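You operate a simulated robot arm through the tools that you are given. There is no shell and no other tool. Be economical: measure what you need, move in short steps, check, and stop when the job is done.

The job below is to be done with a simulated two-armed robot. You get a single attempt, and the scene is never put back.

## Task
On the plywood bench, fold the cloth in half.
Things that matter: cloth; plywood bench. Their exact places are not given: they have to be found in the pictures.

The check looks at the end state, three seconds after you hand in, the way a careful person would. Anything else that was tipped, shoved, dropped, spilled or broken makes it a failure. Flat cloth is picked up by pressing the open fingertips on it (5 to 10 N) and closing them slowly along it; thin cloth reads only 2 to 8 mm in the jaws.

## Robot
Two 7-joint arms with two-finger parallel grippers on one trunk, on a base that drives. Base frame: it is fixed to the floor where the robot stands at the start and does not move with it; the origin is under the middle of the robot, x ahead of it, y to its left, z up; the surface under the hand at the start is at about z = 800. Readings come in mm, degrees, newtons and seconds.
The left shoulder is at the start at [70, 177, 1070], the right one opposite. With the tool pointing down near the work surface each hand reaches from about 300 to 740 mm from the robot's upright axis, wherever it stands, measured 20 degrees to its own side. Places, roughly: plywood bench [500, 400, 800]. Payload 3.43 kg a hand.
The tool frame of a hand sits at the grasp point between the pads (the TCP): z along the fingers, y along the line on which they close. The tips reach 30 mm beyond it. Largest opening 94 mm; finger width 28, thickness 10; the body of the gripper, 50 by 96 mm, starts 55 mm behind the TCP.
Orientation is told as [roll, pitch, yaw] about the base's x, y, z axes, in that order, counted from this pose: with the fingers straight down and closing along the base's y, the tool's x points along the base's -x, its y along +y and its z along -z.

## Interface
- The arms move only by the tool drive_tool. It takes "left_deltas", "right_deltas" or both (then of equal length, played together; a hand with none holds still); each is a list of rows, each a list of 3 entries, a list of its own where there are three numbers: the finger opening in mm, from 0 to 94, then the shift along the base's x, y, z in units of 500 mm (1.0 is 500 mm), then the turn, a rotation vector about the base's x, y, z in units of 45 degrees (1.0 is 45 degrees). In form: [[gripper, [tx, ty, tz], [wx, wy, wz]], ...]. A call has 1 to 10 rows; each row is the pose to reach, as a shift and turn from the pose commanded when the call began. A call with a number of a shift or a turn outside -1 to 1 is refused whole. A row lasts 0.2 s, in which the tool goes at most 50 mm and 8.6 degrees; a call with a longer step from one row to the next is refused whole, and so is a gripper value outside its range. Where a pose cannot be reached the arm comes as near as it can. A force on the tool above 40 N (or 10 N above the force at the start of the call, whichever is more), or a blocked arm, ends the call early, and 0.2 s more pass. The fingers move at their own pace (about 153 mm/s each) and stop on an object; they squeeze with about 27 N. The grip force told is the motor's: it shows also when the fingers shut on nothing. Time passes only in rows, and 0.2 s behind the last, so rows that repeat a pose let the fingers close. It gives the time, the measured TCP pose, the force on the tool (base axes), the opening and the grip force at its end, in the units of the frame above (readings bear some noise), with the torque about the TCP (base axes, N m) and any sound that the robot's microphone picked up.
- Cameras (640 x 400 px; columns grow to the right, rows downward): "scene" is now at [125.1, -12.7, 1363.7]; the picture's right is [-0.15, -0.99, -0.00], its down [-0.77, 0.11, -0.63] and it looks along [0.62, -0.09, -0.78] (base axes); focal length 276 px, centre (320, 200). "left" rides on the left gripper at [76, -14, -102] in its tool frame; the picture's right is [0.18, 0.98, 0.00], its down [-0.75, 0.14, -0.64] and it looks along [-0.63, 0.12, 0.77] (tool axes); focal length 243 px, centre (320, 200). "right" rides on the right gripper at [76, 14, -102] in its tool frame; the picture's right is [-0.18, 0.98, 0.00], its down [-0.75, -0.14, -0.64] and it looks along [-0.63, -0.12, 0.77] (tool axes); focal length 243 px, centre (320, 200).
- get_image(camera): a new picture of that camera. It takes no simulated time.
- move_column(by): slides the trunk up (or, below 0, down) by that many mm; the arms and the scene camera ride with it, the base frame stays. It gives what a move gives, with no picture.
- drive_base(legs): drives the robot by 1 to 6 legs, each [ahead, turn to the left] in mm and degrees, along the robot's own axes; the way and the turn of a leg run together, so that a leg with both is an arc; at most 1500 mm and 180 degrees a leg. The arms and the cameras ride along, it lands a little off, and it stops where it bumps. It gives what a move gives.
- head_to(pan, tilt): turns the head with the scene camera to pan (to the left, within 86 degrees either way) and tilt (down, from -29 to 69), counted from straight ahead of the robot. It gives what a move gives.
- locate(camera, pixels): for up to 12 pixels [column, row] of the newest picture of that camera ("zoom" is the newest enlarged one), the place [x, y, z] in the base frame of the surface seen there, good to about 2 mm. It takes no simulated time.
- inspect(camera, box): a new picture of the part [left, top, right, bottom] of that camera's present view, enlarged. It takes no simulated time.
- sign_off(): hands the job in; it is judged then, once.

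Keep the steps short. Do not move on a guess: measure, check each grasp and each placing, and mend mistakes. In all there are 80 turns and 78 pictures (those below and enlarged ones count). Leave the grippers open and the arms clear of the work at the hand-in unless told otherwise, and finish with a single line.

The tools are called after "Call:" by a JSON object that holds its "fn" and its "kwargs". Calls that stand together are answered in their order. drive_tool: Moves the arms, as the interface text tells. Its arguments: {"type":"object","properties":{"left_deltas":{"type":"array","items":{"type":"array"}},"right_deltas":{"type":"array","items":{"type":"array"}}},"required":[]} The other tools are called the same way: move_column (by) slides the trunk up or down; drive_base (legs) drives the base; head_to (pan, tilt) turns the head that bears the scene camera; get_image (camera) takes a picture; locate (camera, pixels) gives the place of the surface under pixels of a picture; inspect (camera, box) takes an enlarged picture of a part of a camera's view; sign_off () hands the job in.

At the start:

```text
t: 0.0
left_tool_pos: [587.5, 88.2, 1014.7]
left_ee_rot: [0.0, 0.1, 0.0]
left_wrist_force: [1.1, 0.7, 0.4]
left_wrist_torque: [0.0, -0.01, -0.01]
left_width: 94.0
left_grasp_force: 0.1
right_tool_pos: [398.8, -341.0, 1009.2]
right_ee_rot: [0.0, 0.1, -0.1]
right_wrist_force: [0.6, -0.1, 0.0]
right_wrist_torque: [0.05, -0.01, -0.01]
right_width: 94.1
right_grasp_force: 0.1
trunk travel left (down, up): [-650.0, 190.0]
robot x, y, heading: [-4.0, 1.2, 0.2]
head pan, tilt: [-8.4, 50.9]
```

scene: 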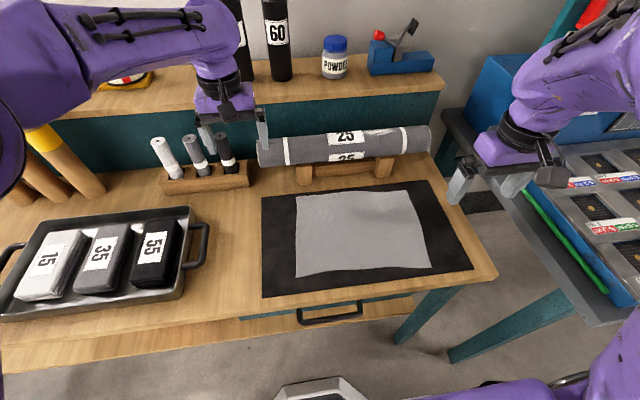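
right: 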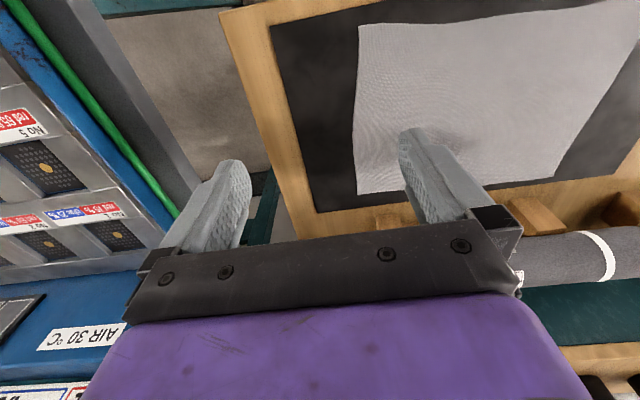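
left: 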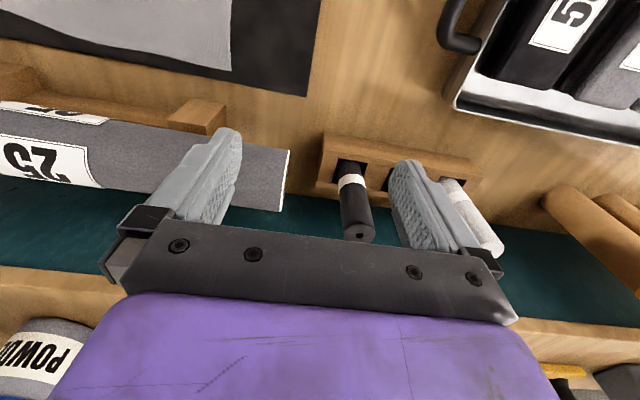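

The gray cloth lies on a black mat, corners near (297,194), (417,190), (431,267), (295,277) in the scene picture. I locate these corners, the mat corners and the roll.

Call:
{"fn": "locate", "kwargs": {"camera": "scene", "pixels": [[298, 196], [416, 192], [429, 266], [297, 275], [264, 197], [428, 182], [471, 268], [264, 295], [360, 230], [345, 155], [262, 150], [425, 140]]}}

Call:
{"fn": "inspect", "kwargs": {"camera": "scene", "box": [250, 120, 490, 310]}}

```text
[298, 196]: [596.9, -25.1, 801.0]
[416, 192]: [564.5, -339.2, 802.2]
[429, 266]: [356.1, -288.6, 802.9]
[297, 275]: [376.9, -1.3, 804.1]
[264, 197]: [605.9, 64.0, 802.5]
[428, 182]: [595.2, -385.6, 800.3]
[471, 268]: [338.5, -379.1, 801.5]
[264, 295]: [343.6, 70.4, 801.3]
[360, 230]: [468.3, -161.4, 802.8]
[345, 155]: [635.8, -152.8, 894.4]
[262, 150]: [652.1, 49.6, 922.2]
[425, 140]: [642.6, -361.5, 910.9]
```

```text
2.11 times, centred on (370, 215) of scene
```

zoom: 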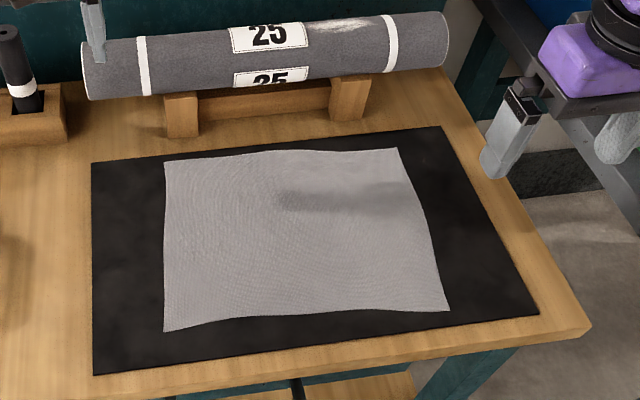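

The cloth is about 300 (y) by 215 (x) mm. I plan to lift its near edge with both hands and lay it on the far edge. First I check how far the roll and cradle stick out toward the far edge.

Call:
{"fn": "locate", "kwargs": {"camera": "scene", "pixels": [[300, 163], [340, 160], [390, 154], [415, 150], [303, 182], [384, 180], [303, 172], [384, 165], [275, 164], [360, 191], [362, 271], [297, 235]]}}

Call:
{"fn": "inspect", "kwargs": {"camera": "scene", "box": [280, 240, 450, 300]}}

```text
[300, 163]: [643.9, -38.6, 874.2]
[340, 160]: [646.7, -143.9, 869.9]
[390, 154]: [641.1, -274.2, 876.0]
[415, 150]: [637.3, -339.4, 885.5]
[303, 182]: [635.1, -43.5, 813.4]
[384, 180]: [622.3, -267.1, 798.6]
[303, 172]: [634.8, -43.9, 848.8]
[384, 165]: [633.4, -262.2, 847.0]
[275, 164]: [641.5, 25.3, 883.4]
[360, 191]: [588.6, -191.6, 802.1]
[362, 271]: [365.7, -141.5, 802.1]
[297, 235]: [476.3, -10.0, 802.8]
```

```text
3.76 times, centred on (365, 270) of scene
```

zoom: 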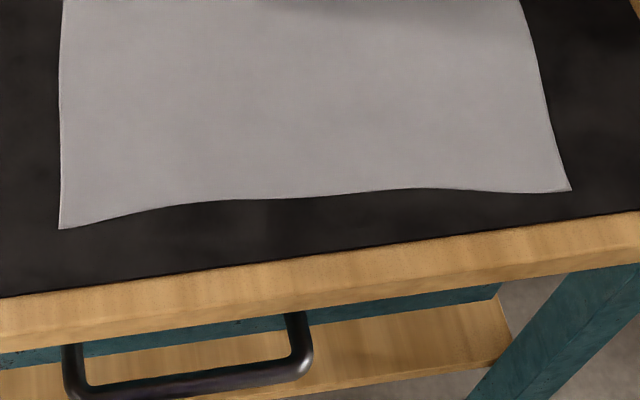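

The roll front is at x≈633, which leaves enough room. Now the exact corners from the enlarged picture.

Call:
{"fn": "locate", "kwargs": {"camera": "zoom", "pixels": [[64, 226], [567, 186], [150, 205], [230, 197], [400, 186], [500, 188], [60, 120], [540, 80], [64, 20], [522, 10]]}}

Call:
{"fn": "inspect", "kwargs": {"camera": "scene", "box": [285, 180, 435, 240]}}

```text
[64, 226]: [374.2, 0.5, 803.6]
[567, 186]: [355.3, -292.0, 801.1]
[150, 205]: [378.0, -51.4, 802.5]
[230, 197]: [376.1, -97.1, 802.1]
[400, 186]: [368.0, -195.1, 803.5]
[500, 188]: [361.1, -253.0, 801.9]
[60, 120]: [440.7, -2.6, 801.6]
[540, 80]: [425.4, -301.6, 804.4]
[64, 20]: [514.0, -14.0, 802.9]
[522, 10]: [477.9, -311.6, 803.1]
```

```text
4.27 times, centred on (360, 210) of scene
```

zoom: 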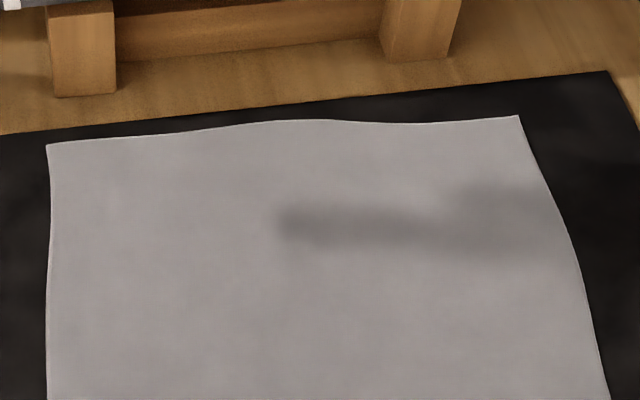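

Call:
{"fn": "locate", "kwargs": {"camera": "zoom", "pixels": [[48, 147], [517, 118], [180, 135], [330, 122], [400, 126], [580, 280], [50, 300]]}}

```text
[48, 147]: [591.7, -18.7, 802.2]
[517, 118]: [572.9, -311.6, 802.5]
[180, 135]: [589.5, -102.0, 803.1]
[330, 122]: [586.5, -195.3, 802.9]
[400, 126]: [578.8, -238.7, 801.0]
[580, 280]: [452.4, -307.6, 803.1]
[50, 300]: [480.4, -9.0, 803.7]
```

Cloth corners: A(592,-19), B(573,-312), C(355,-292), D(374,0), so it is turned about -3.7°. I move both hands above the near corners, slightly inside the cloth, yawed to match and 36 mm open, and stop about 17 mm above.

Call:
{"fn": "drive_tool", "kwargs": {"left_deltas": [[36, [-0.067, -0.038, 0], [0, 0, -0.014]], [36, [-0.135, -0.075, 0], [0, 0, -0.028]], [36, [-0.202, -0.113, 0], [0, 0, -0.042]], [36, [-0.269, -0.151, 0], [0, 0, -0.056]], [36, [-0.337, -0.188, 0], [0, 0, -0.07]], [36, [-0.404, -0.226, 0], [0, 0, -0.083]], [36, [-0.404, -0.226, -0.082], [0, 0, -0.083]], [36, [-0.404, -0.226, -0.165], [0, 0, -0.083]], [36, [-0.404, -0.226, -0.247], [0, 0, -0.083]], [36, [-0.404, -0.226, -0.329], [0, 0, -0.083]]], "right_deltas": [[36, [-0.01, 0.024, 0], [0, 0, -0.014]], [36, [-0.019, 0.048, 0], [0, 0, -0.028]], [36, [-0.029, 0.072, 0], [0, 0, -0.042]], [36, [-0.039, 0.096, 0], [0, 0, -0.056]], [36, [-0.048, 0.12, 0], [0, 0, -0.07]], [36, [-0.058, 0.144, 0], [0, 0, -0.083]], [36, [-0.058, 0.144, -0.08], [0, 0, -0.083]], [36, [-0.058, 0.144, -0.159], [0, 0, -0.083]], [36, [-0.058, 0.144, -0.239], [0, 0, -0.083]], [36, [-0.058, 0.144, -0.318], [0, 0, -0.083]]]}}

Call:
{"fn": "get_image", "kwargs": {"camera": "left"}}

Call:
{"fn": "get_image", "kwargs": {"camera": "right"}}

Call:
{"fn": "get_image", "kwargs": {"camera": "scene"}}

```text
t: 2.4
left_tool_pos: [396.3, -28.2, 876.8]
left_ee_rot: [-3.9, -1.6, -2.2]
left_wrist_force: [-0.8, 0.1, 0.4]
left_wrist_torque: [-0.01, 0.02, -0.02]
left_width: 36.3
left_grasp_force: 0.0
right_tool_pos: [369.0, -268.3, 850.7]
right_ee_rot: [0.0, -0.3, -3.5]
right_wrist_force: [0.1, 0.3, -0.1]
right_wrist_torque: [-0.01, 0.02, -0.01]
right_width: 36.1
right_grasp_force: 0.1
right hand out of reach, approached as far as the arm can: row 2, 3, 4, 5, 6, 7
trunk travel left (down, up): [-650.0, 190.0]
robot x, y, heading: [-0.0, -0.9, -0.0]
head pan, tilt: [-8.4, 50.9]
stopped in row 10 (left hand): the arm was blocked; the commanded pose is now the measured one
```

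```text
71 pictures are left
```

left: 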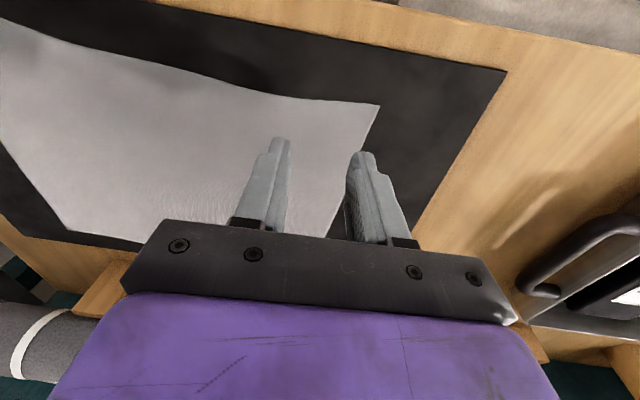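

```text
70 pictures are left
```

right: 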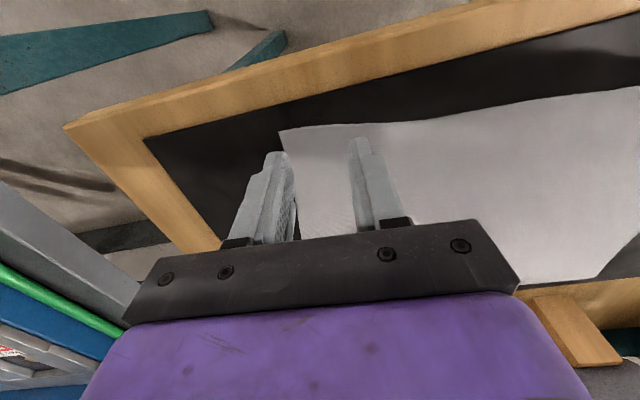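

```text
69 pictures are left
```

scene: 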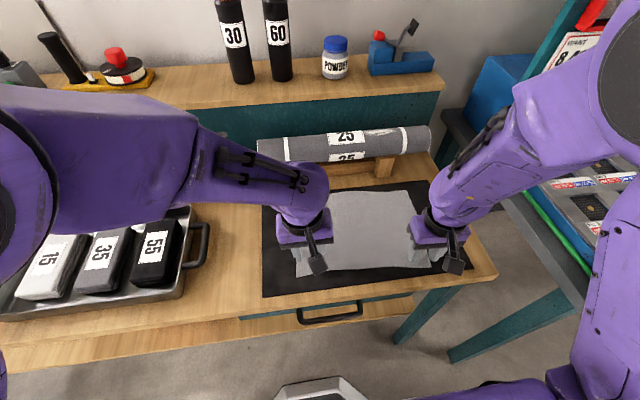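

The right hand sits well, at its corner. The left arm was blocked, since the pose is awkward so far inward. The cloth lies about 18° to the robot's right, so I raise both hands and then turn the base 18° right to put the cloth squarely in front.

Call:
{"fn": "drive_tool", "kwargs": {"left_deltas": [[36, [0, 0, 0.08], [0, 0, 0]], [36, [0, 0, 0.16], [0, 0, 0]], [36, [0, 0, 0.24], [0, 0, 0]], [36, [0, 0, 0.3], [0, 0, 0]]], "right_deltas": [[36, [0, 0, 0.08], [0, 0, 0]], [36, [0, 0, 0.16], [0, 0, 0]], [36, [0, 0, 0.24], [0, 0, 0]], [36, [0, 0, 0.32], [0, 0, 0]]]}}

Call:
{"fn": "get_image", "kwargs": {"camera": "scene"}}

```text
t: 3.4
left_tool_pos: [393.8, -29.0, 1025.7]
left_ee_rot: [-3.4, -1.5, -2.5]
left_wrist_force: [-0.7, 0.7, 0.5]
left_wrist_torque: [-0.04, 0.01, 0.0]
left_width: 35.9
left_grasp_force: 0.1
right_tool_pos: [405.5, -288.2, 989.3]
right_ee_rot: [1.2, -0.3, -3.7]
right_wrist_force: [0.1, 1.0, -0.3]
right_wrist_torque: [-0.01, -0.04, 0.0]
right_width: 36.3
right_grasp_force: 0.1
right hand out of reach, approached as far as the arm can: row 3, 4
trunk travel left (down, up): [-650.0, 190.0]
robot x, y, heading: [1.7, 0.9, -0.0]
head pan, tilt: [-8.4, 50.9]
```

```text
68 pictures are left
```

scene: 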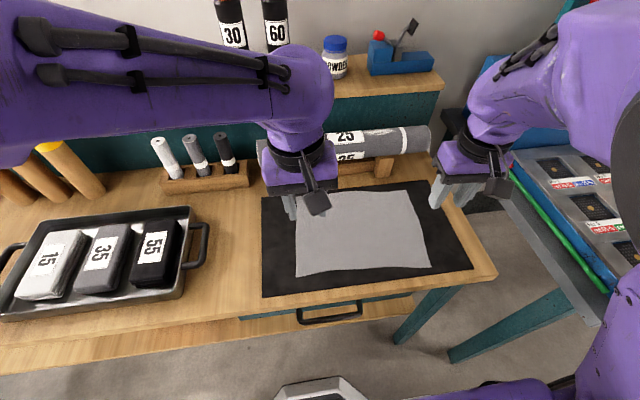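

Both hands are high and clear. I turn the base 18° right.

Call:
{"fn": "drive_base", "kwargs": {"legs": [[0, -18]]}}

Call:
{"fn": "head_to", "kwargs": {"pan": 0, "tilt": 51}}

Call:
{"fn": "get_image", "kwargs": {"camera": "scene"}}

```text
t: 4.8
left_tool_pos: [367.1, -148.4, 1024.7]
left_ee_rot: [-3.5, -1.4, -20.4]
left_wrist_force: [1.0, -0.6, -0.4]
left_wrist_torque: [-0.04, 0.01, 0.01]
left_width: 36.2
left_grasp_force: 0.0
right_tool_pos: [296.0, -401.0, 987.6]
right_ee_rot: [1.1, 0.0, -21.9]
right_wrist_force: [0.5, 0.7, 0.3]
right_wrist_torque: [0.02, -0.01, 0.0]
right_width: 35.9
right_grasp_force: 0.0
trunk travel left (down, up): [-650.0, 190.0]
robot x, y, heading: [-1.5, -2.2, -17.8]
head pan, tilt: [-8.4, 50.9]
```

```text
t: 5.5
left_tool_pos: [366.6, -150.1, 1023.9]
left_ee_rot: [-3.5, -1.5, -20.5]
left_wrist_force: [-0.1, 0.1, -0.1]
left_wrist_torque: [0.01, 0.02, -0.01]
left_width: 36.1
left_grasp_force: 0.1
right_tool_pos: [296.9, -400.9, 986.4]
right_ee_rot: [1.2, 0.1, -21.8]
right_wrist_force: [-1.1, 1.0, -0.1]
right_wrist_torque: [-0.02, 0.03, -0.01]
right_width: 36.2
right_grasp_force: 0.0
trunk travel left (down, up): [-650.0, 190.0]
robot x, y, heading: [-2.3, -4.5, -17.9]
head pan, tilt: [0.0, 51.0]
```

```text
67 pictures are left
```

scene: 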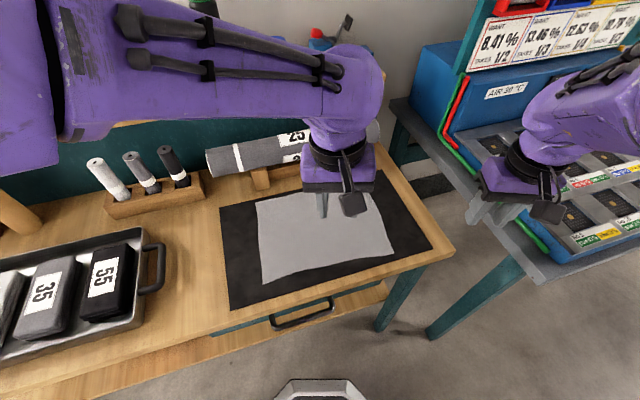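

I bring both hands back over the near corners, levelled and yawed to the cloth, with the tips about 45 mm above it.

Call:
{"fn": "drive_tool", "kwargs": {"left_deltas": [[36, [0.006, 0.042, -0.04], [0.013, 0.005, 0.062]], [36, [0.013, 0.083, -0.09], [0.026, 0.011, 0.124]], [36, [0.019, 0.125, -0.14], [0.039, 0.016, 0.187]], [36, [0.025, 0.167, -0.19], [0.052, 0.022, 0.249]], [36, [0.032, 0.208, -0.24], [0.065, 0.027, 0.311]], [36, [0.038, 0.25, -0.288], [0.078, 0.033, 0.373]], [36, [0.038, 0.25, -0.288], [0.078, 0.033, 0.373]]], "right_deltas": [[36, [0.024, 0.044, -0.035], [-0.004, 0, 0.067]], [36, [0.049, 0.088, -0.07], [-0.009, 0, 0.134]], [36, [0.073, 0.132, -0.107], [-0.013, 0, 0.201]], [36, [0.097, 0.176, -0.142], [-0.018, 0, 0.268]], [36, [0.122, 0.22, -0.178], [-0.022, 0, 0.335]], [36, [0.146, 0.264, -0.214], [-0.027, 0, 0.402]], [36, [0.146, 0.264, -0.214], [-0.027, 0, 0.402]]]}}

Call:
{"fn": "get_image", "kwargs": {"camera": "left"}}

Call:
{"fn": "get_image", "kwargs": {"camera": "right"}}

```text
t: 7.1
left_tool_pos: [384.7, -25.2, 880.3]
left_ee_rot: [-0.3, 0.7, -3.6]
left_wrist_force: [0.6, 0.3, 0.5]
left_wrist_torque: [-0.01, 0.01, -0.03]
left_width: 36.2
left_grasp_force: 0.1
right_tool_pos: [369.8, -268.4, 880.3]
right_ee_rot: [-0.1, -0.3, -3.7]
right_wrist_force: [-0.6, -0.1, 0.3]
right_wrist_torque: [-0.02, 0.01, 0.01]
right_width: 36.1
right_grasp_force: 0.1
trunk travel left (down, up): [-650.0, 190.0]
robot x, y, heading: [1.1, -1.7, -18.1]
head pan, tilt: [0.0, 51.0]
```

```text
66 pictures are left
```

left: 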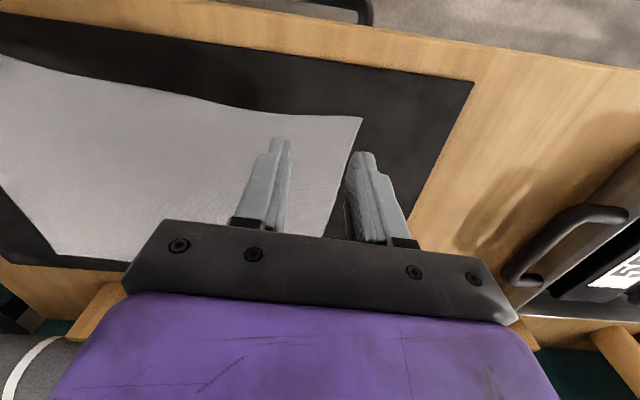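

```text
65 pictures are left
```

right: 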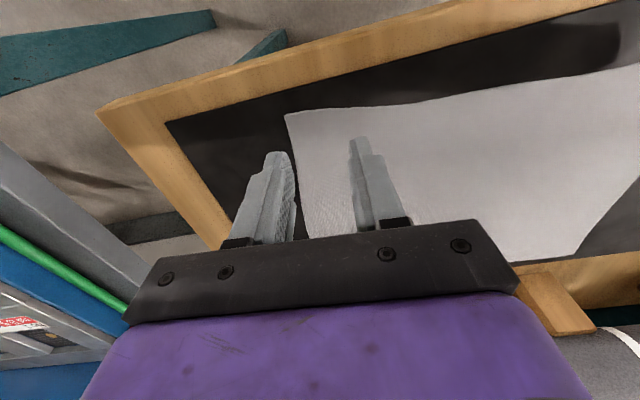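

Both hands are well placed. I shift each 6 mm inward along the edge so the outer finger lands fully on the cloth, and lower to about 9 mm above it.

Call:
{"fn": "drive_tool", "kwargs": {"left_deltas": [[36, [0, -0.012, -0.04], [0, 0, 0]], [36, [0, -0.012, -0.076], [0, 0, 0]], [36, [0, -0.012, -0.076], [0, 0, 0]]], "right_deltas": [[36, [0, 0.012, -0.04], [0, 0, 0]], [36, [0, 0.012, -0.076], [0, 0, 0]], [36, [0, 0.012, -0.076], [0, 0, 0]]]}}

Call:
{"fn": "get_image", "kwargs": {"camera": "left"}}

Call:
{"fn": "get_image", "kwargs": {"camera": "right"}}

```text
t: 7.9
left_tool_pos: [386.3, -30.2, 843.1]
left_ee_rot: [-0.4, 0.7, -3.7]
left_wrist_force: [0.7, 1.0, 0.1]
left_wrist_torque: [0.01, -0.05, -0.02]
left_width: 36.2
left_grasp_force: 0.0
right_tool_pos: [370.6, -262.4, 841.5]
right_ee_rot: [-0.3, -0.3, -3.8]
right_wrist_force: [0.7, 0.3, -0.3]
right_wrist_torque: [0.0, 0.02, -0.01]
right_width: 36.1
right_grasp_force: 0.0
trunk travel left (down, up): [-650.0, 190.0]
robot x, y, heading: [-0.8, -0.0, -18.1]
head pan, tilt: [0.0, 51.0]
```

```text
64 pictures are left
```

left: 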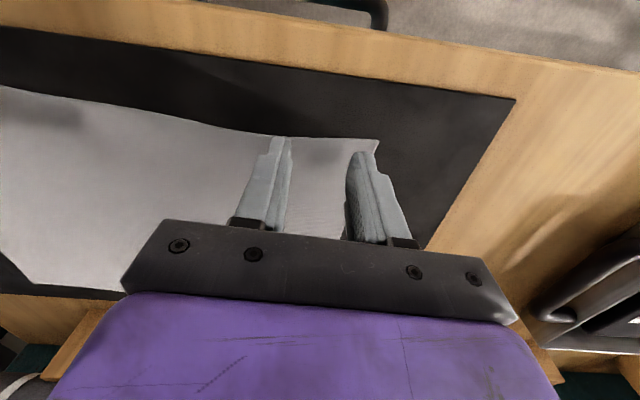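

```text
63 pictures are left
```

right: 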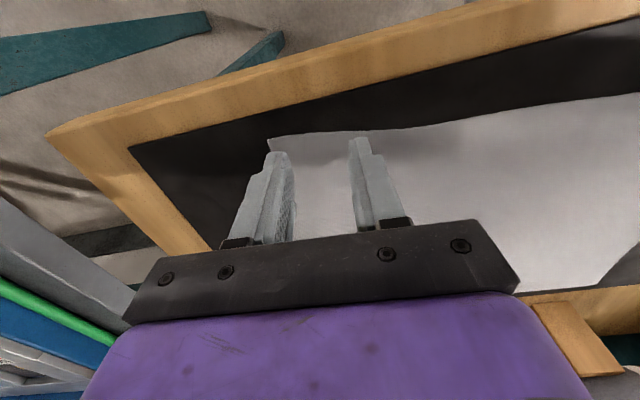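

The fingertips straddle the cloth near each corner. I lower 9 mm in small rows to find contact.

Call:
{"fn": "drive_tool", "kwargs": {"left_deltas": [[36, [0, 0, -0.008], [0, 0, 0]], [36, [0, 0, -0.014], [0, 0, 0]], [36, [0, 0, -0.018], [0, 0, 0]], [36, [0, 0, -0.02], [0, 0, 0]]], "right_deltas": [[36, [0, 0, -0.008], [0, 0, 0]], [36, [0, 0, -0.012], [0, 0, 0]], [36, [0, 0, -0.016], [0, 0, 0]], [36, [0, 0, -0.018], [0, 0, 0]]]}}

```text
t: 8.9
left_tool_pos: [386.5, -30.0, 834.0]
left_ee_rot: [-0.5, 0.4, -3.6]
left_wrist_force: [-0.9, 1.3, 20.3]
left_wrist_torque: [0.54, -0.14, 0.03]
left_width: 36.4
left_grasp_force: 0.6
right_tool_pos: [368.8, -262.6, 834.0]
right_ee_rot: [-0.2, -0.5, -3.9]
right_wrist_force: [1.3, -0.2, 0.9]
right_wrist_torque: [0.02, -0.02, -0.01]
right_width: 36.2
right_grasp_force: 0.1
trunk travel left (down, up): [-650.0, 190.0]
robot x, y, heading: [0.3, -0.5, -17.9]
head pan, tilt: [0.0, 51.0]
```

The left hand presses at 20 N, which is too much, and the right has not touched yet. I raise the left 1 mm and lower the right 1 mm.

Call:
{"fn": "drive_tool", "kwargs": {"left_deltas": [[36, [0, 0, 0.002], [0, 0, 0]], [36, [0, 0, 0.002], [0, 0, 0]]], "right_deltas": [[36, [0, 0, -0.002], [0, 0, 0]], [36, [0, 0, -0.002], [0, 0, 0]]]}}

```text
t: 9.5
left_tool_pos: [384.9, -29.0, 834.5]
left_ee_rot: [-0.3, 0.5, -3.6]
left_wrist_force: [3.4, -1.4, 4.7]
left_wrist_torque: [0.07, -0.17, -0.09]
left_width: 35.7
left_grasp_force: 0.1
right_tool_pos: [368.2, -262.3, 834.8]
right_ee_rot: [-0.2, -0.5, -3.8]
right_wrist_force: [-0.9, -3.1, 28.6]
right_wrist_torque: [0.26, 0.15, 0.05]
right_width: 35.8
right_grasp_force: 0.1
trunk travel left (down, up): [-650.0, 190.0]
robot x, y, heading: [-0.9, -2.7, -18.0]
head pan, tilt: [0.0, 51.0]
```

The contact is stiff, about 20 N/mm. I trim the right up 0.9 mm and the left down 0.1 mm.

Call:
{"fn": "drive_tool", "kwargs": {"left_deltas": [[36, [0, 0, -0.0002], [0, 0, 0]], [36, [0, 0, -0.0002], [0, 0, 0]]], "right_deltas": [[36, [0, 0, -0.0], [0, 0, 0]], [36, [0, 0, 0.0018], [0, 0, 0]]]}}

```text
t: 10.1
left_tool_pos: [384.9, -30.6, 833.7]
left_ee_rot: [-0.3, 0.6, -3.6]
left_wrist_force: [0.0, -0.6, 15.6]
left_wrist_torque: [0.39, -0.17, 0.06]
left_width: 35.8
left_grasp_force: 0.0
right_tool_pos: [368.7, -262.5, 834.3]
right_ee_rot: [-0.1, -0.4, -3.8]
right_wrist_force: [6.8, -6.0, 21.4]
right_wrist_torque: [0.08, -0.11, -0.02]
right_width: 35.9
right_grasp_force: 0.0
trunk travel left (down, up): [-650.0, 190.0]
robot x, y, heading: [1.4, 1.2, -17.7]
head pan, tilt: [0.0, 51.0]
```

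Call:
{"fn": "drive_tool", "kwargs": {"left_deltas": [[36, [0, 0, 0.0007], [0, 0, 0]], [36, [0, 0, 0.0007], [0, 0, 0]]], "right_deltas": [[36, [0, 0, 0.001], [0, 0, 0]], [36, [0, 0, 0.001], [0, 0, 0]]]}}

```text
t: 10.7
left_tool_pos: [384.5, -29.9, 833.7]
left_ee_rot: [-0.4, 0.6, -3.7]
left_wrist_force: [-2.0, 0.0, 19.3]
left_wrist_torque: [0.49, -0.12, 0.01]
left_width: 35.7
left_grasp_force: 0.0
right_tool_pos: [369.3, -262.4, 835.5]
right_ee_rot: [-0.1, -0.3, -3.8]
right_wrist_force: [10.1, -3.7, 16.3]
right_wrist_torque: [0.07, -0.24, -0.12]
right_width: 35.9
right_grasp_force: 0.1
trunk travel left (down, up): [-650.0, 190.0]
robot x, y, heading: [-5.5, 1.2, -17.7]
head pan, tilt: [0.0, 51.0]
```

The left torque shows that only the outer finger presses. I roll the left hand about 0.7° to level it and ease both hands up slightly.

Call:
{"fn": "drive_tool", "kwargs": {"left_deltas": [[36, [0, 0, 0.0004], [0.016, 0, 0]], [36, [0, 0, 0.0004], [0.016, 0, 0]]], "right_deltas": [[36, [0, 0, 0.001], [0, 0, 0]], [36, [0, 0, 0.001], [0, 0, 0]]]}}

```text
t: 11.3
left_tool_pos: [383.6, -30.4, 834.9]
left_ee_rot: [0.3, 0.8, -3.7]
left_wrist_force: [-3.4, -2.0, 16.4]
left_wrist_torque: [-0.36, -0.02, -0.05]
left_width: 36.0
left_grasp_force: 0.1
right_tool_pos: [369.1, -262.9, 834.6]
right_ee_rot: [-0.1, -0.3, -3.7]
right_wrist_force: [8.2, -0.8, 12.8]
right_wrist_torque: [0.13, -0.21, -0.09]
right_width: 36.0
right_grasp_force: 0.0
trunk travel left (down, up): [-650.0, 190.0]
robot x, y, heading: [0.1, 0.8, -17.8]
head pan, tilt: [0.0, 51.0]
```

Now the pressure is nearly even. I ease both a little more and close slowly along the cloth.

Call:
{"fn": "drive_tool", "kwargs": {"left_deltas": [[36, [0, 0, 0.0005], [-0.006, 0, 0]], [32, [0, 0, 0.0005], [-0.006, 0, 0]], [28, [0, 0, 0.0005], [-0.006, 0, 0]], [24, [0, 0, 0.0005], [-0.006, 0, 0]], [20, [0, 0, 0.0005], [-0.006, 0, 0]], [16, [0, 0, 0.0005], [-0.006, 0, 0]], [12, [0, 0, 0.0005], [-0.006, 0, 0]], [8, [0, 0, 0.0005], [-0.006, 0, 0]], [4, [0, 0, 0.0005], [-0.006, 0, 0]], [0, [0, 0, 0.0005], [-0.006, 0, 0]]], "right_deltas": [[36, [0, 0, 0.0003], [0, 0, 0]], [32, [0, 0, 0.0003], [0, 0, 0]], [28, [0, 0, 0.0003], [0, 0, 0]], [24, [0, 0, 0.0003], [0, 0, 0]], [20, [0, 0, 0.0003], [0, 0, 0]], [16, [0, 0, 0.0003], [0, 0, 0]], [12, [0, 0, 0.0003], [0, 0, 0]], [8, [0, 0, 0.0003], [0, 0, 0]], [4, [0, 0, 0.0003], [0, 0, 0]], [0, [0, 0, 0.0003], [0, 0, 0]]]}}

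Call:
{"fn": "get_image", "kwargs": {"camera": "left"}}

Call:
{"fn": "get_image", "kwargs": {"camera": "right"}}

```text
t: 13.5
left_tool_pos: [386.5, -30.0, 833.9]
left_ee_rot: [-0.1, 0.6, -3.6]
left_wrist_force: [0.7, -4.9, 3.5]
left_wrist_torque: [-0.18, -0.01, 0.04]
left_width: 2.0
left_grasp_force: 27.1
right_tool_pos: [368.7, -262.2, 833.6]
right_ee_rot: [-0.2, -0.3, -3.7]
right_wrist_force: [-2.3, 6.9, 9.9]
right_wrist_torque: [0.26, 0.1, -0.01]
right_width: 1.5
right_grasp_force: 27.1
trunk travel left (down, up): [-650.0, 190.0]
robot x, y, heading: [-0.5, 1.1, -17.8]
head pan, tilt: [0.0, 51.0]
```

```text
62 pictures are left
```

left: 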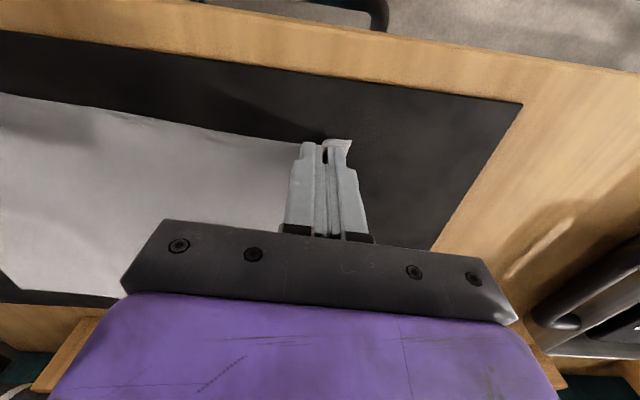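

```text
61 pictures are left
```

right: 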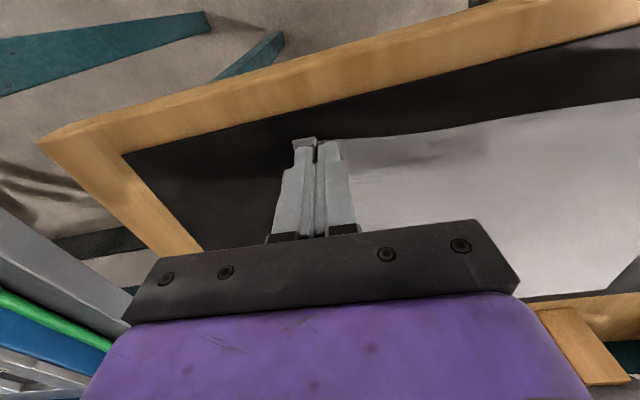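

Both jaws read about 2 mm with the cloth bunched between the tips. I lift 40 mm to test the grasps.

Call:
{"fn": "drive_tool", "kwargs": {"left_deltas": [[0, [0, 0, 0.02], [0, 0, 0]], [0, [0.01, 0, 0.05], [0, 0, 0]], [0, [0.02, 0, 0.08], [0, 0, 0]]], "right_deltas": [[0, [0, 0, 0.02], [0, 0, 0]], [0, [0.01, 0, 0.05], [0, 0, 0]], [0, [0.02, 0, 0.08], [0, 0, 0]]]}}

Call:
{"fn": "get_image", "kwargs": {"camera": "scene"}}

Call:
{"fn": "get_image", "kwargs": {"camera": "left"}}

Call:
{"fn": "get_image", "kwargs": {"camera": "right"}}

```text
t: 14.3
left_tool_pos: [395.6, -29.7, 875.3]
left_ee_rot: [0.1, 0.8, -3.6]
left_wrist_force: [0.2, -8.8, -0.2]
left_wrist_torque: [-0.23, 0.05, 0.02]
left_width: 1.9
left_grasp_force: 27.2
right_tool_pos: [379.6, -264.5, 873.7]
right_ee_rot: [0.0, -0.2, -3.8]
right_wrist_force: [1.5, 7.6, -0.2]
right_wrist_torque: [0.21, -0.02, 0.01]
right_width: 1.8
right_grasp_force: 27.3
trunk travel left (down, up): [-650.0, 190.0]
robot x, y, heading: [-1.2, 1.7, -17.7]
head pan, tilt: [0.0, 51.0]
```

```text
60 pictures are left
```

scene: 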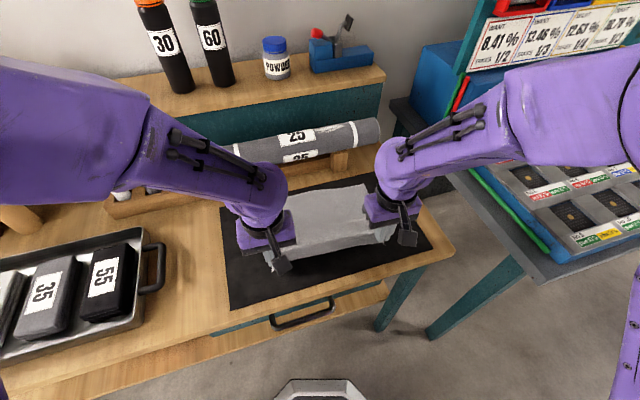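

```text
59 pictures are left
```

left: 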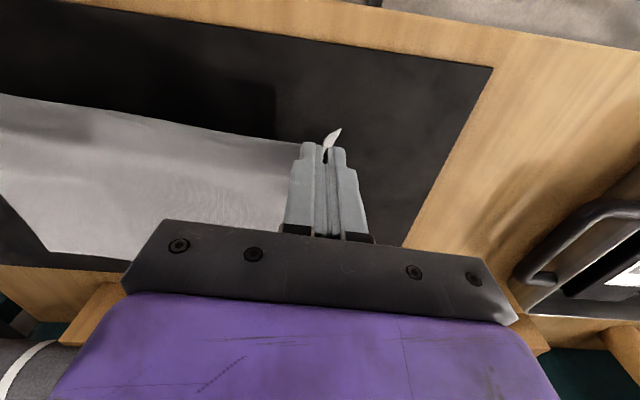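

```text
58 pictures are left
```

right: 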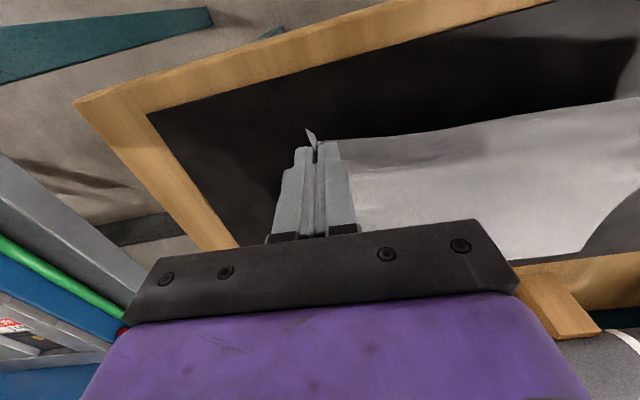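

Both grips hold, but about 28 mm of cloth is inside the jaws. That would leave a turned-back cuff once the edge is folded over. I lay it down again, open and shift, so I can re-grip only the last 9 mm or so of the edge.

Call:
{"fn": "drive_tool", "kwargs": {"left_deltas": [[0, [-0.01, 0, -0.04], [0, 0, 0]], [0, [-0.02, 0, -0.075], [0, 0, 0]], [10, [-0.02, 0, -0.077], [0, 0, 0]], [20, [-0.02, 0, -0.077], [0, 0, 0]], [30, [-0.02, 0, -0.077], [0, 0, 0]], [40, [-0.02, 0, -0.077], [0, 0, 0]], [40, [-0.02, 0, -0.04], [0, 0, 0]], [40, [-0.068, 0.004, 0.02], [0, 0, 0]]], "right_deltas": [[0, [-0.01, 0, -0.04], [0, 0, 0]], [0, [-0.02, 0, -0.075], [0, 0, 0]], [10, [-0.02, 0, -0.077], [0, 0, 0]], [20, [-0.02, 0, -0.077], [0, 0, 0]], [30, [-0.02, 0, -0.077], [0, 0, 0]], [40, [-0.02, 0, -0.077], [0, 0, 0]], [40, [-0.02, 0, -0.04], [0, 0, 0]], [40, [-0.068, 0.004, 0.02], [0, 0, 0]]]}}

Call:
{"fn": "get_image", "kwargs": {"camera": "left"}}

Call:
{"fn": "get_image", "kwargs": {"camera": "right"}}

Call:
{"fn": "inspect", "kwargs": {"camera": "scene", "box": [210, 170, 450, 320]}}

```text
t: 16.1
left_tool_pos: [357.9, -27.6, 886.2]
left_ee_rot: [0.1, 0.5, -3.7]
left_wrist_force: [-1.0, 0.5, 0.6]
left_wrist_torque: [0.0, -0.03, 0.03]
left_width: 40.0
left_grasp_force: 0.0
right_tool_pos: [341.8, -259.5, 887.2]
right_ee_rot: [-0.2, -0.4, -3.8]
right_wrist_force: [-0.3, 1.0, 0.1]
right_wrist_torque: [-0.01, -0.04, -0.01]
right_width: 40.1
right_grasp_force: 0.0
trunk travel left (down, up): [-650.0, 190.0]
robot x, y, heading: [4.2, 1.6, -17.7]
head pan, tilt: [0.0, 51.0]
```

```text
57 pictures are left
```

left: 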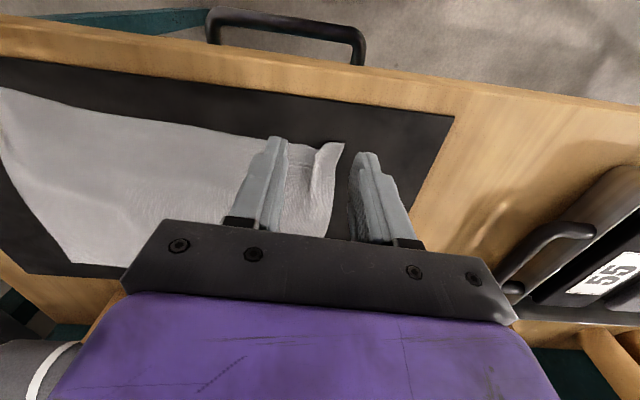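

```text
56 pictures are left
```

right: 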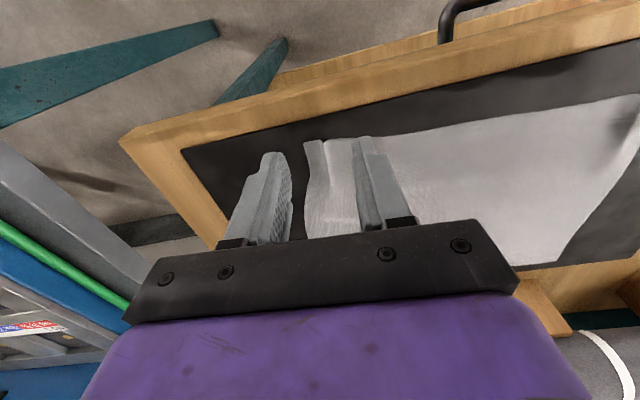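

```text
2.67 times, centred on (330, 245) of scene
```

zoom: 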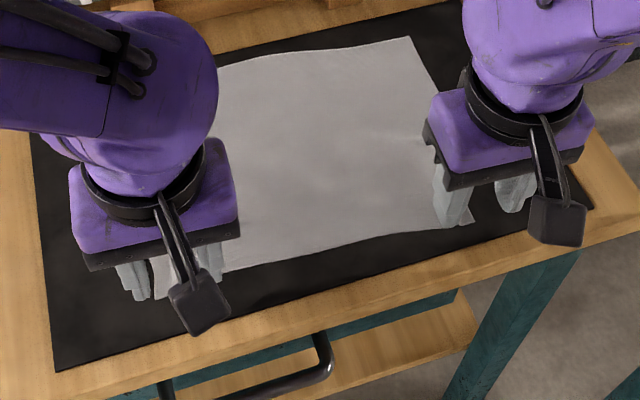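

The release left a small ridge at each corner. I locate the edge and ridge in both hand pictures.

Call:
{"fn": "locate", "kwargs": {"camera": "left", "pixels": [[342, 146], [328, 144], [315, 150], [298, 145], [225, 130], [335, 180]]}}

Call:
{"fn": "locate", "kwargs": {"camera": "right", "pixels": [[306, 144], [318, 141], [330, 143], [352, 139], [395, 140], [310, 190]]}}

Call:
{"fn": "inspect", "kwargs": {"camera": "left", "box": [210, 110, 410, 235]}}

Call:
{"fn": "inspect", "kwargs": {"camera": "right", "box": [220, 110, 420, 235]}}

```text
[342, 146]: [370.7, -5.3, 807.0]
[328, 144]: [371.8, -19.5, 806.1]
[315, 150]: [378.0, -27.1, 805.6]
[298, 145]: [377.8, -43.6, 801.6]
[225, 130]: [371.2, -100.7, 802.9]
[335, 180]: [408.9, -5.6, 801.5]
```

```text
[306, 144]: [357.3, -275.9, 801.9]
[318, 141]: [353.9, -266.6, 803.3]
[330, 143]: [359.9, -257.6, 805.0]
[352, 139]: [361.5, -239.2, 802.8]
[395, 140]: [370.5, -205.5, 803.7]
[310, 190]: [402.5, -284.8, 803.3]
```

```text
3.20 times, centred on (310, 172) of left
```

zoom: 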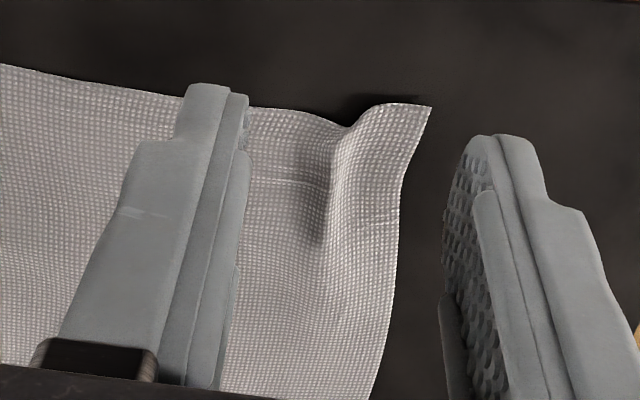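

```text
3.20 times, centred on (320, 172) of right
```

zoom: 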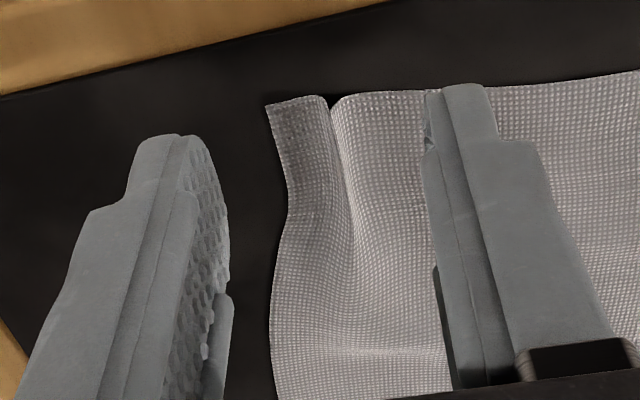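

The edges are clear: left edge x≈374, right x≈357. I move so the finger rims overlap the edge by about 9 mm, set the opening to 32, and lower to 2 mm above.

Call:
{"fn": "drive_tool", "kwargs": {"left_deltas": [[32, [0.022, -0.001, -0.03], [0, 0, 0]], [32, [0.022, -0.001, -0.08], [0, 0, 0]], [32, [0.022, -0.001, -0.1], [0, 0, 0]], [32, [0.022, -0.001, -0.1], [0, 0, 0]]], "right_deltas": [[32, [0.019, 0.003, -0.03], [0, 0, 0]], [32, [0.019, 0.003, -0.08], [0, 0, 0]], [32, [0.019, 0.003, -0.102], [0, 0, 0]], [32, [0.019, 0.003, -0.102], [0, 0, 0]]]}}

Call:
{"fn": "get_image", "kwargs": {"camera": "left"}}

Call:
{"fn": "get_image", "kwargs": {"camera": "right"}}

```text
t: 17.1
left_tool_pos: [373.6, -29.4, 835.2]
left_ee_rot: [0.1, 0.6, -3.6]
left_wrist_force: [2.0, -0.7, 4.3]
left_wrist_torque: [-0.03, -0.08, 0.01]
left_width: 32.1
left_grasp_force: 0.1
right_tool_pos: [355.2, -260.4, 834.6]
right_ee_rot: [-0.2, -0.4, -3.9]
right_wrist_force: [0.1, -1.7, 12.1]
right_wrist_torque: [0.11, -0.12, -0.06]
right_width: 31.5
right_grasp_force: 0.1
trunk travel left (down, up): [-650.0, 190.0]
robot x, y, heading: [0.2, 0.5, -18.1]
head pan, tilt: [0.0, 51.0]
```

```text
52 pictures are left
```

left: 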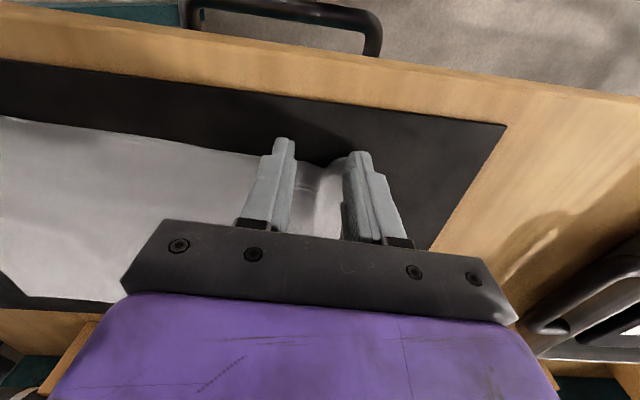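

```text
51 pictures are left
```

right: 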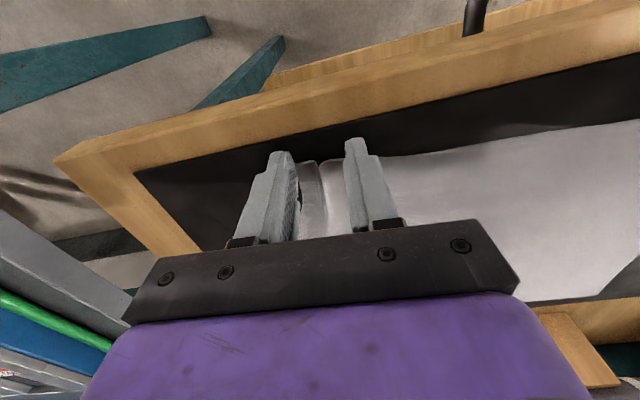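

Contact is good (4 N and 12 N), but the overlap is about 13 mm. I hop 3 mm back toward the robot, press again and close slowly.

Call:
{"fn": "drive_tool", "kwargs": {"left_deltas": [[32, [-0.006, 0, 0.006], [0, 0, 0]], [32, [-0.006, 0, 0.0005], [0, 0, 0]], [32, [-0.006, 0, -0.0008], [0, 0, 0]], [27, [-0.006, 0, -0.0008], [0, 0, 0]], [22, [-0.006, 0, -0.0008], [0, 0, 0]], [17, [-0.006, 0, -0.0008], [0, 0, 0]], [12, [-0.006, 0, -0.0008], [0, 0, 0]], [7, [-0.006, 0, -0.0008], [0, 0, 0]], [0, [-0.006, 0, -0.0008], [0, 0, 0]], [0, [-0.006, 0, -0.0008], [0, 0, 0]]], "right_deltas": [[32, [-0.006, 0, 0.006], [0, 0, 0]], [32, [-0.006, 0, 0.0005], [0, 0, 0]], [32, [-0.006, 0, 0], [0, 0, 0]], [27, [-0.006, 0, 0], [0, 0, 0]], [22, [-0.006, 0, 0], [0, 0, 0]], [17, [-0.006, 0, 0], [0, 0, 0]], [12, [-0.006, 0, 0], [0, 0, 0]], [7, [-0.006, 0, 0], [0, 0, 0]], [0, [-0.006, 0, 0], [0, 0, 0]], [0, [-0.006, 0, 0], [0, 0, 0]]]}}

Call:
{"fn": "inspect", "kwargs": {"camera": "left", "box": [210, 110, 410, 235]}}

Call:
{"fn": "inspect", "kwargs": {"camera": "right", "box": [220, 110, 420, 235]}}

```text
t: 19.3
left_tool_pos: [368.5, -28.8, 834.7]
left_ee_rot: [0.0, 0.6, -3.5]
left_wrist_force: [0.5, -13.0, 8.5]
left_wrist_torque: [-0.46, -0.13, -0.19]
left_width: 2.1
left_grasp_force: 27.2
right_tool_pos: [350.9, -258.1, 833.2]
right_ee_rot: [0.0, -0.5, -4.0]
right_wrist_force: [2.9, 9.7, 19.0]
right_wrist_torque: [0.39, -0.24, 0.07]
right_width: 6.0
right_grasp_force: 27.0
trunk travel left (down, up): [-650.0, 190.0]
robot x, y, heading: [-0.0, -2.2, -18.2]
head pan, tilt: [0.0, 51.0]
```

```text
3.20 times, centred on (310, 172) of left
```

zoom: 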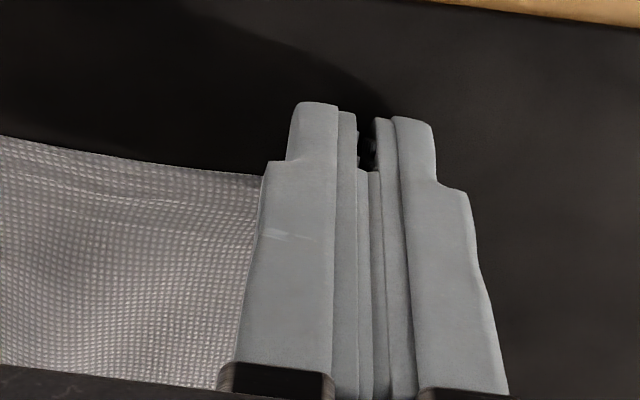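

```text
3.20 times, centred on (320, 172) of right
```

zoom: 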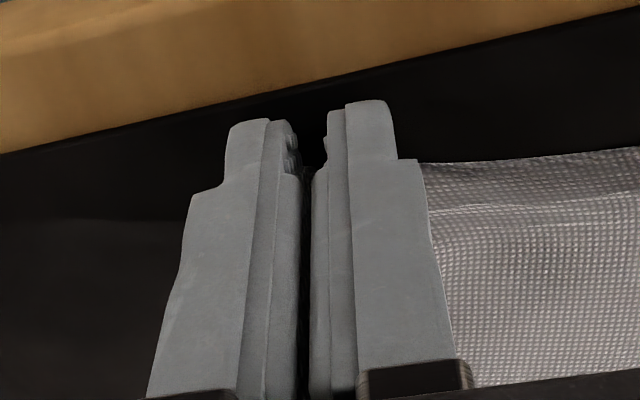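

The left reads 2.1 mm and the right 6.0 mm, and the edge disappears under the finger rims as I wanted. I lift 50 mm with 2 mm inward slack and check.

Call:
{"fn": "drive_tool", "kwargs": {"left_deltas": [[0, [0, -0.002, 0.02], [0, 0, 0]], [0, [0.012, -0.004, 0.06], [0, 0, 0]], [0, [0.03, -0.005, 0.1], [0, 0, 0]], [0, [0.03, -0.005, 0.1], [0, 0, 0]]], "right_deltas": [[0, [0, 0.002, 0.02], [0, 0, 0]], [0, [0.012, 0.004, 0.06], [0, 0, 0]], [0, [0.03, 0.005, 0.1], [0, 0, 0]], [0, [0.03, 0.005, 0.1], [0, 0, 0]]]}}

Call:
{"fn": "get_image", "kwargs": {"camera": "left"}}

Call:
{"fn": "get_image", "kwargs": {"camera": "right"}}

Call:
{"fn": "get_image", "kwargs": {"camera": "scene"}}

```text
t: 20.3
left_tool_pos: [385.4, -32.6, 883.9]
left_ee_rot: [0.0, 0.7, -3.6]
left_wrist_force: [-0.2, -1.5, -1.4]
left_wrist_torque: [-0.02, -0.01, -0.02]
left_width: 2.1
left_grasp_force: 26.8
right_tool_pos: [367.6, -256.9, 882.9]
right_ee_rot: [-0.1, -0.3, -3.8]
right_wrist_force: [0.6, 1.2, 0.5]
right_wrist_torque: [0.04, 0.0, -0.01]
right_width: 2.1
right_grasp_force: 26.7
trunk travel left (down, up): [-650.0, 190.0]
robot x, y, heading: [0.1, -1.8, -17.7]
head pan, tilt: [0.0, 51.0]
```

```text
48 pictures are left
```

left: 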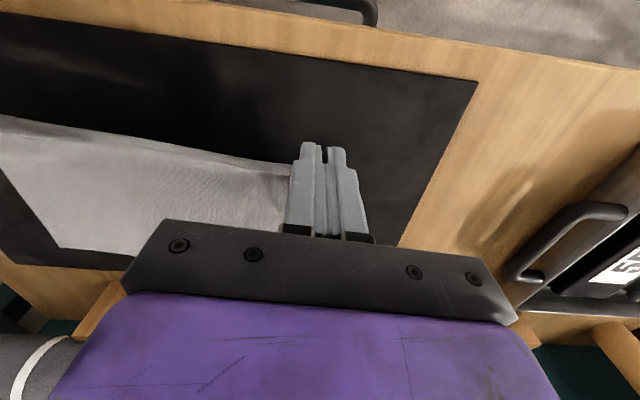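

```text
47 pictures are left
```

right: 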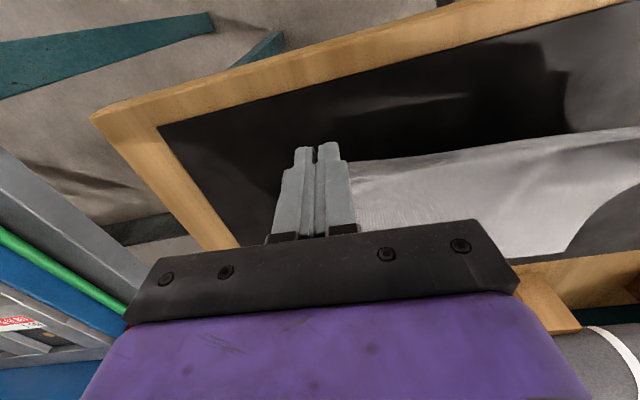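

```text
46 pictures are left
```

scene: 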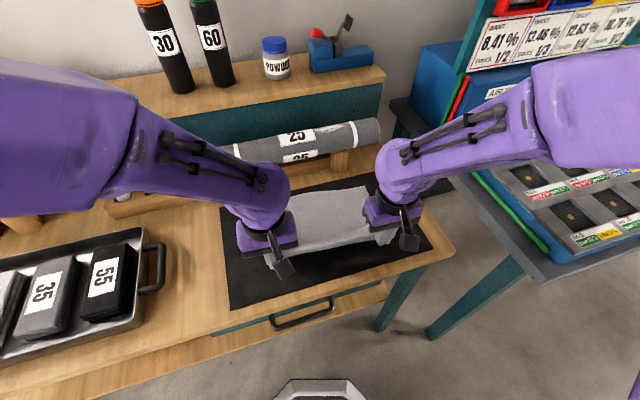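

Both corners are firmly held. I carry the edge over in a slightly slack arc, moving along (+x, slightly -y), and stop about 30 mm above the far edge.

Call:
{"fn": "drive_tool", "kwargs": {"left_deltas": [[0, [0.046, -0.004, 0.044], [0, 0, 0]], [0, [0.096, -0.008, 0.07], [0, 0, 0]], [0, [0.146, -0.013, 0.08], [0, 0, 0]], [0, [0.196, -0.017, 0.076], [0, 0, 0]], [0, [0.246, -0.021, 0.06], [0, 0, 0]], [0, [0.296, -0.026, 0.03], [0, 0, 0]], [0, [0.336, -0.029, -0.01], [0, 0, 0]], [0, [0.366, -0.032, -0.04], [0, 0, 0]], [0, [0.366, -0.032, -0.04], [0, 0, 0]]], "right_deltas": [[0, [0.046, -0.004, 0.044], [0, 0, 0]], [0, [0.096, -0.008, 0.07], [0, 0, 0]], [0, [0.146, -0.013, 0.08], [0, 0, 0]], [0, [0.196, -0.017, 0.076], [0, 0, 0]], [0, [0.246, -0.021, 0.06], [0, 0, 0]], [0, [0.296, -0.026, 0.03], [0, 0, 0]], [0, [0.336, -0.029, -0.01], [0, 0, 0]], [0, [0.366, -0.032, -0.04], [0, 0, 0]], [0, [0.366, -0.032, -0.04], [0, 0, 0]]]}}

Call:
{"fn": "get_image", "kwargs": {"camera": "left"}}

Call:
{"fn": "get_image", "kwargs": {"camera": "right"}}

Call:
{"fn": "get_image", "kwargs": {"camera": "scene"}}

```text
t: 22.3
left_tool_pos: [568.7, -47.0, 863.5]
left_ee_rot: [0.1, 0.8, -3.6]
left_wrist_force: [-1.1, -1.8, -1.3]
left_wrist_torque: [-0.08, 0.03, 0.0]
left_width: 1.8
left_grasp_force: 27.0
right_tool_pos: [549.3, -271.4, 863.7]
right_ee_rot: [0.0, -0.2, -3.8]
right_wrist_force: [-0.7, 1.9, -0.3]
right_wrist_torque: [0.05, -0.04, 0.01]
right_width: 1.8
right_grasp_force: 27.1
trunk travel left (down, up): [-650.0, 190.0]
robot x, y, heading: [-0.7, 1.5, -17.8]
head pan, tilt: [0.0, 51.0]
```

```text
45 pictures are left
```

left: 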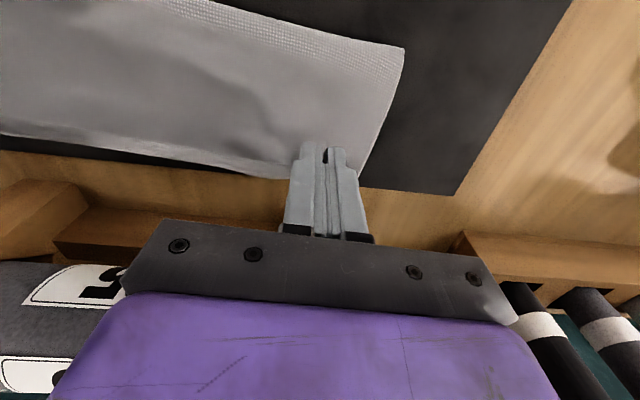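

```text
44 pictures are left
```

right: 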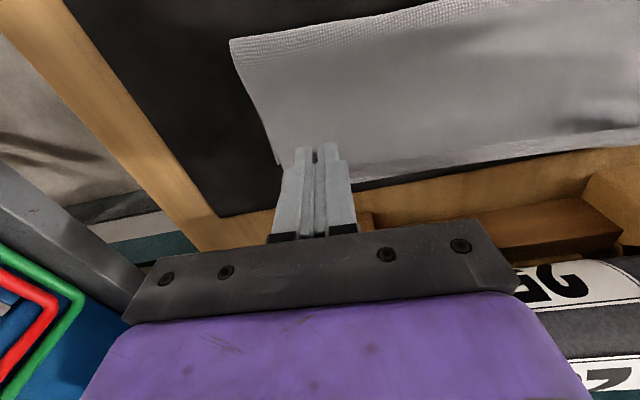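

```text
43 pictures are left
```

scene: 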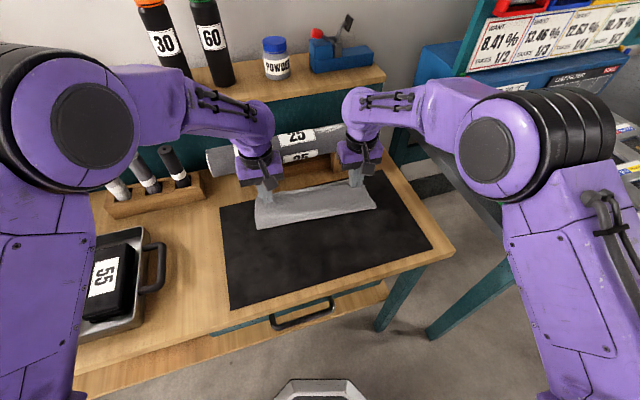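

The fold is forming nicely. Before laying it down, I check where the fold line and the bottom layer's far edge are.

Call:
{"fn": "locate", "kwargs": {"camera": "left", "pixels": [[400, 50], [320, 35], [358, 175], [180, 160], [60, 142], [400, 185]]}}

Call:
{"fn": "locate", "kwargs": {"camera": "right", "pixels": [[234, 44], [350, 25], [282, 160], [400, 168], [560, 150]]}}

Call:
{"fn": "inspect", "kwargs": {"camera": "scene", "box": [230, 160, 400, 250]}}

```text
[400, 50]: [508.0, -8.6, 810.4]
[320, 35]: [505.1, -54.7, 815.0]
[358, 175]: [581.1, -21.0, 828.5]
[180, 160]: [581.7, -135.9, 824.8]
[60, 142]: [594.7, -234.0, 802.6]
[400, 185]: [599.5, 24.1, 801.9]
```

```text
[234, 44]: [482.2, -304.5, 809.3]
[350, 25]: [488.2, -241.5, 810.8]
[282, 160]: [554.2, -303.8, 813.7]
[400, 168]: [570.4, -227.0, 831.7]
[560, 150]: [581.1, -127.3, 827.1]
```

```text
3.76 times, centred on (315, 205) of scene
```

zoom: 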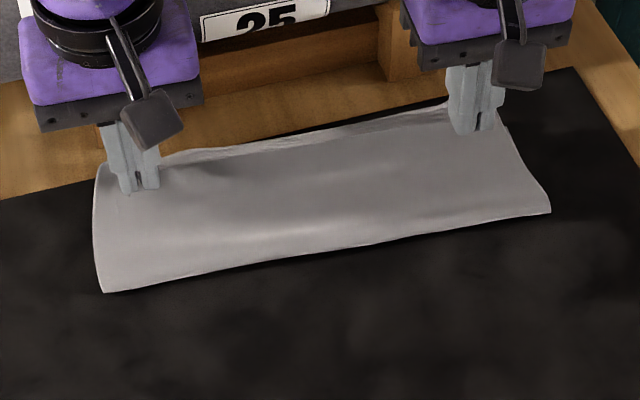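

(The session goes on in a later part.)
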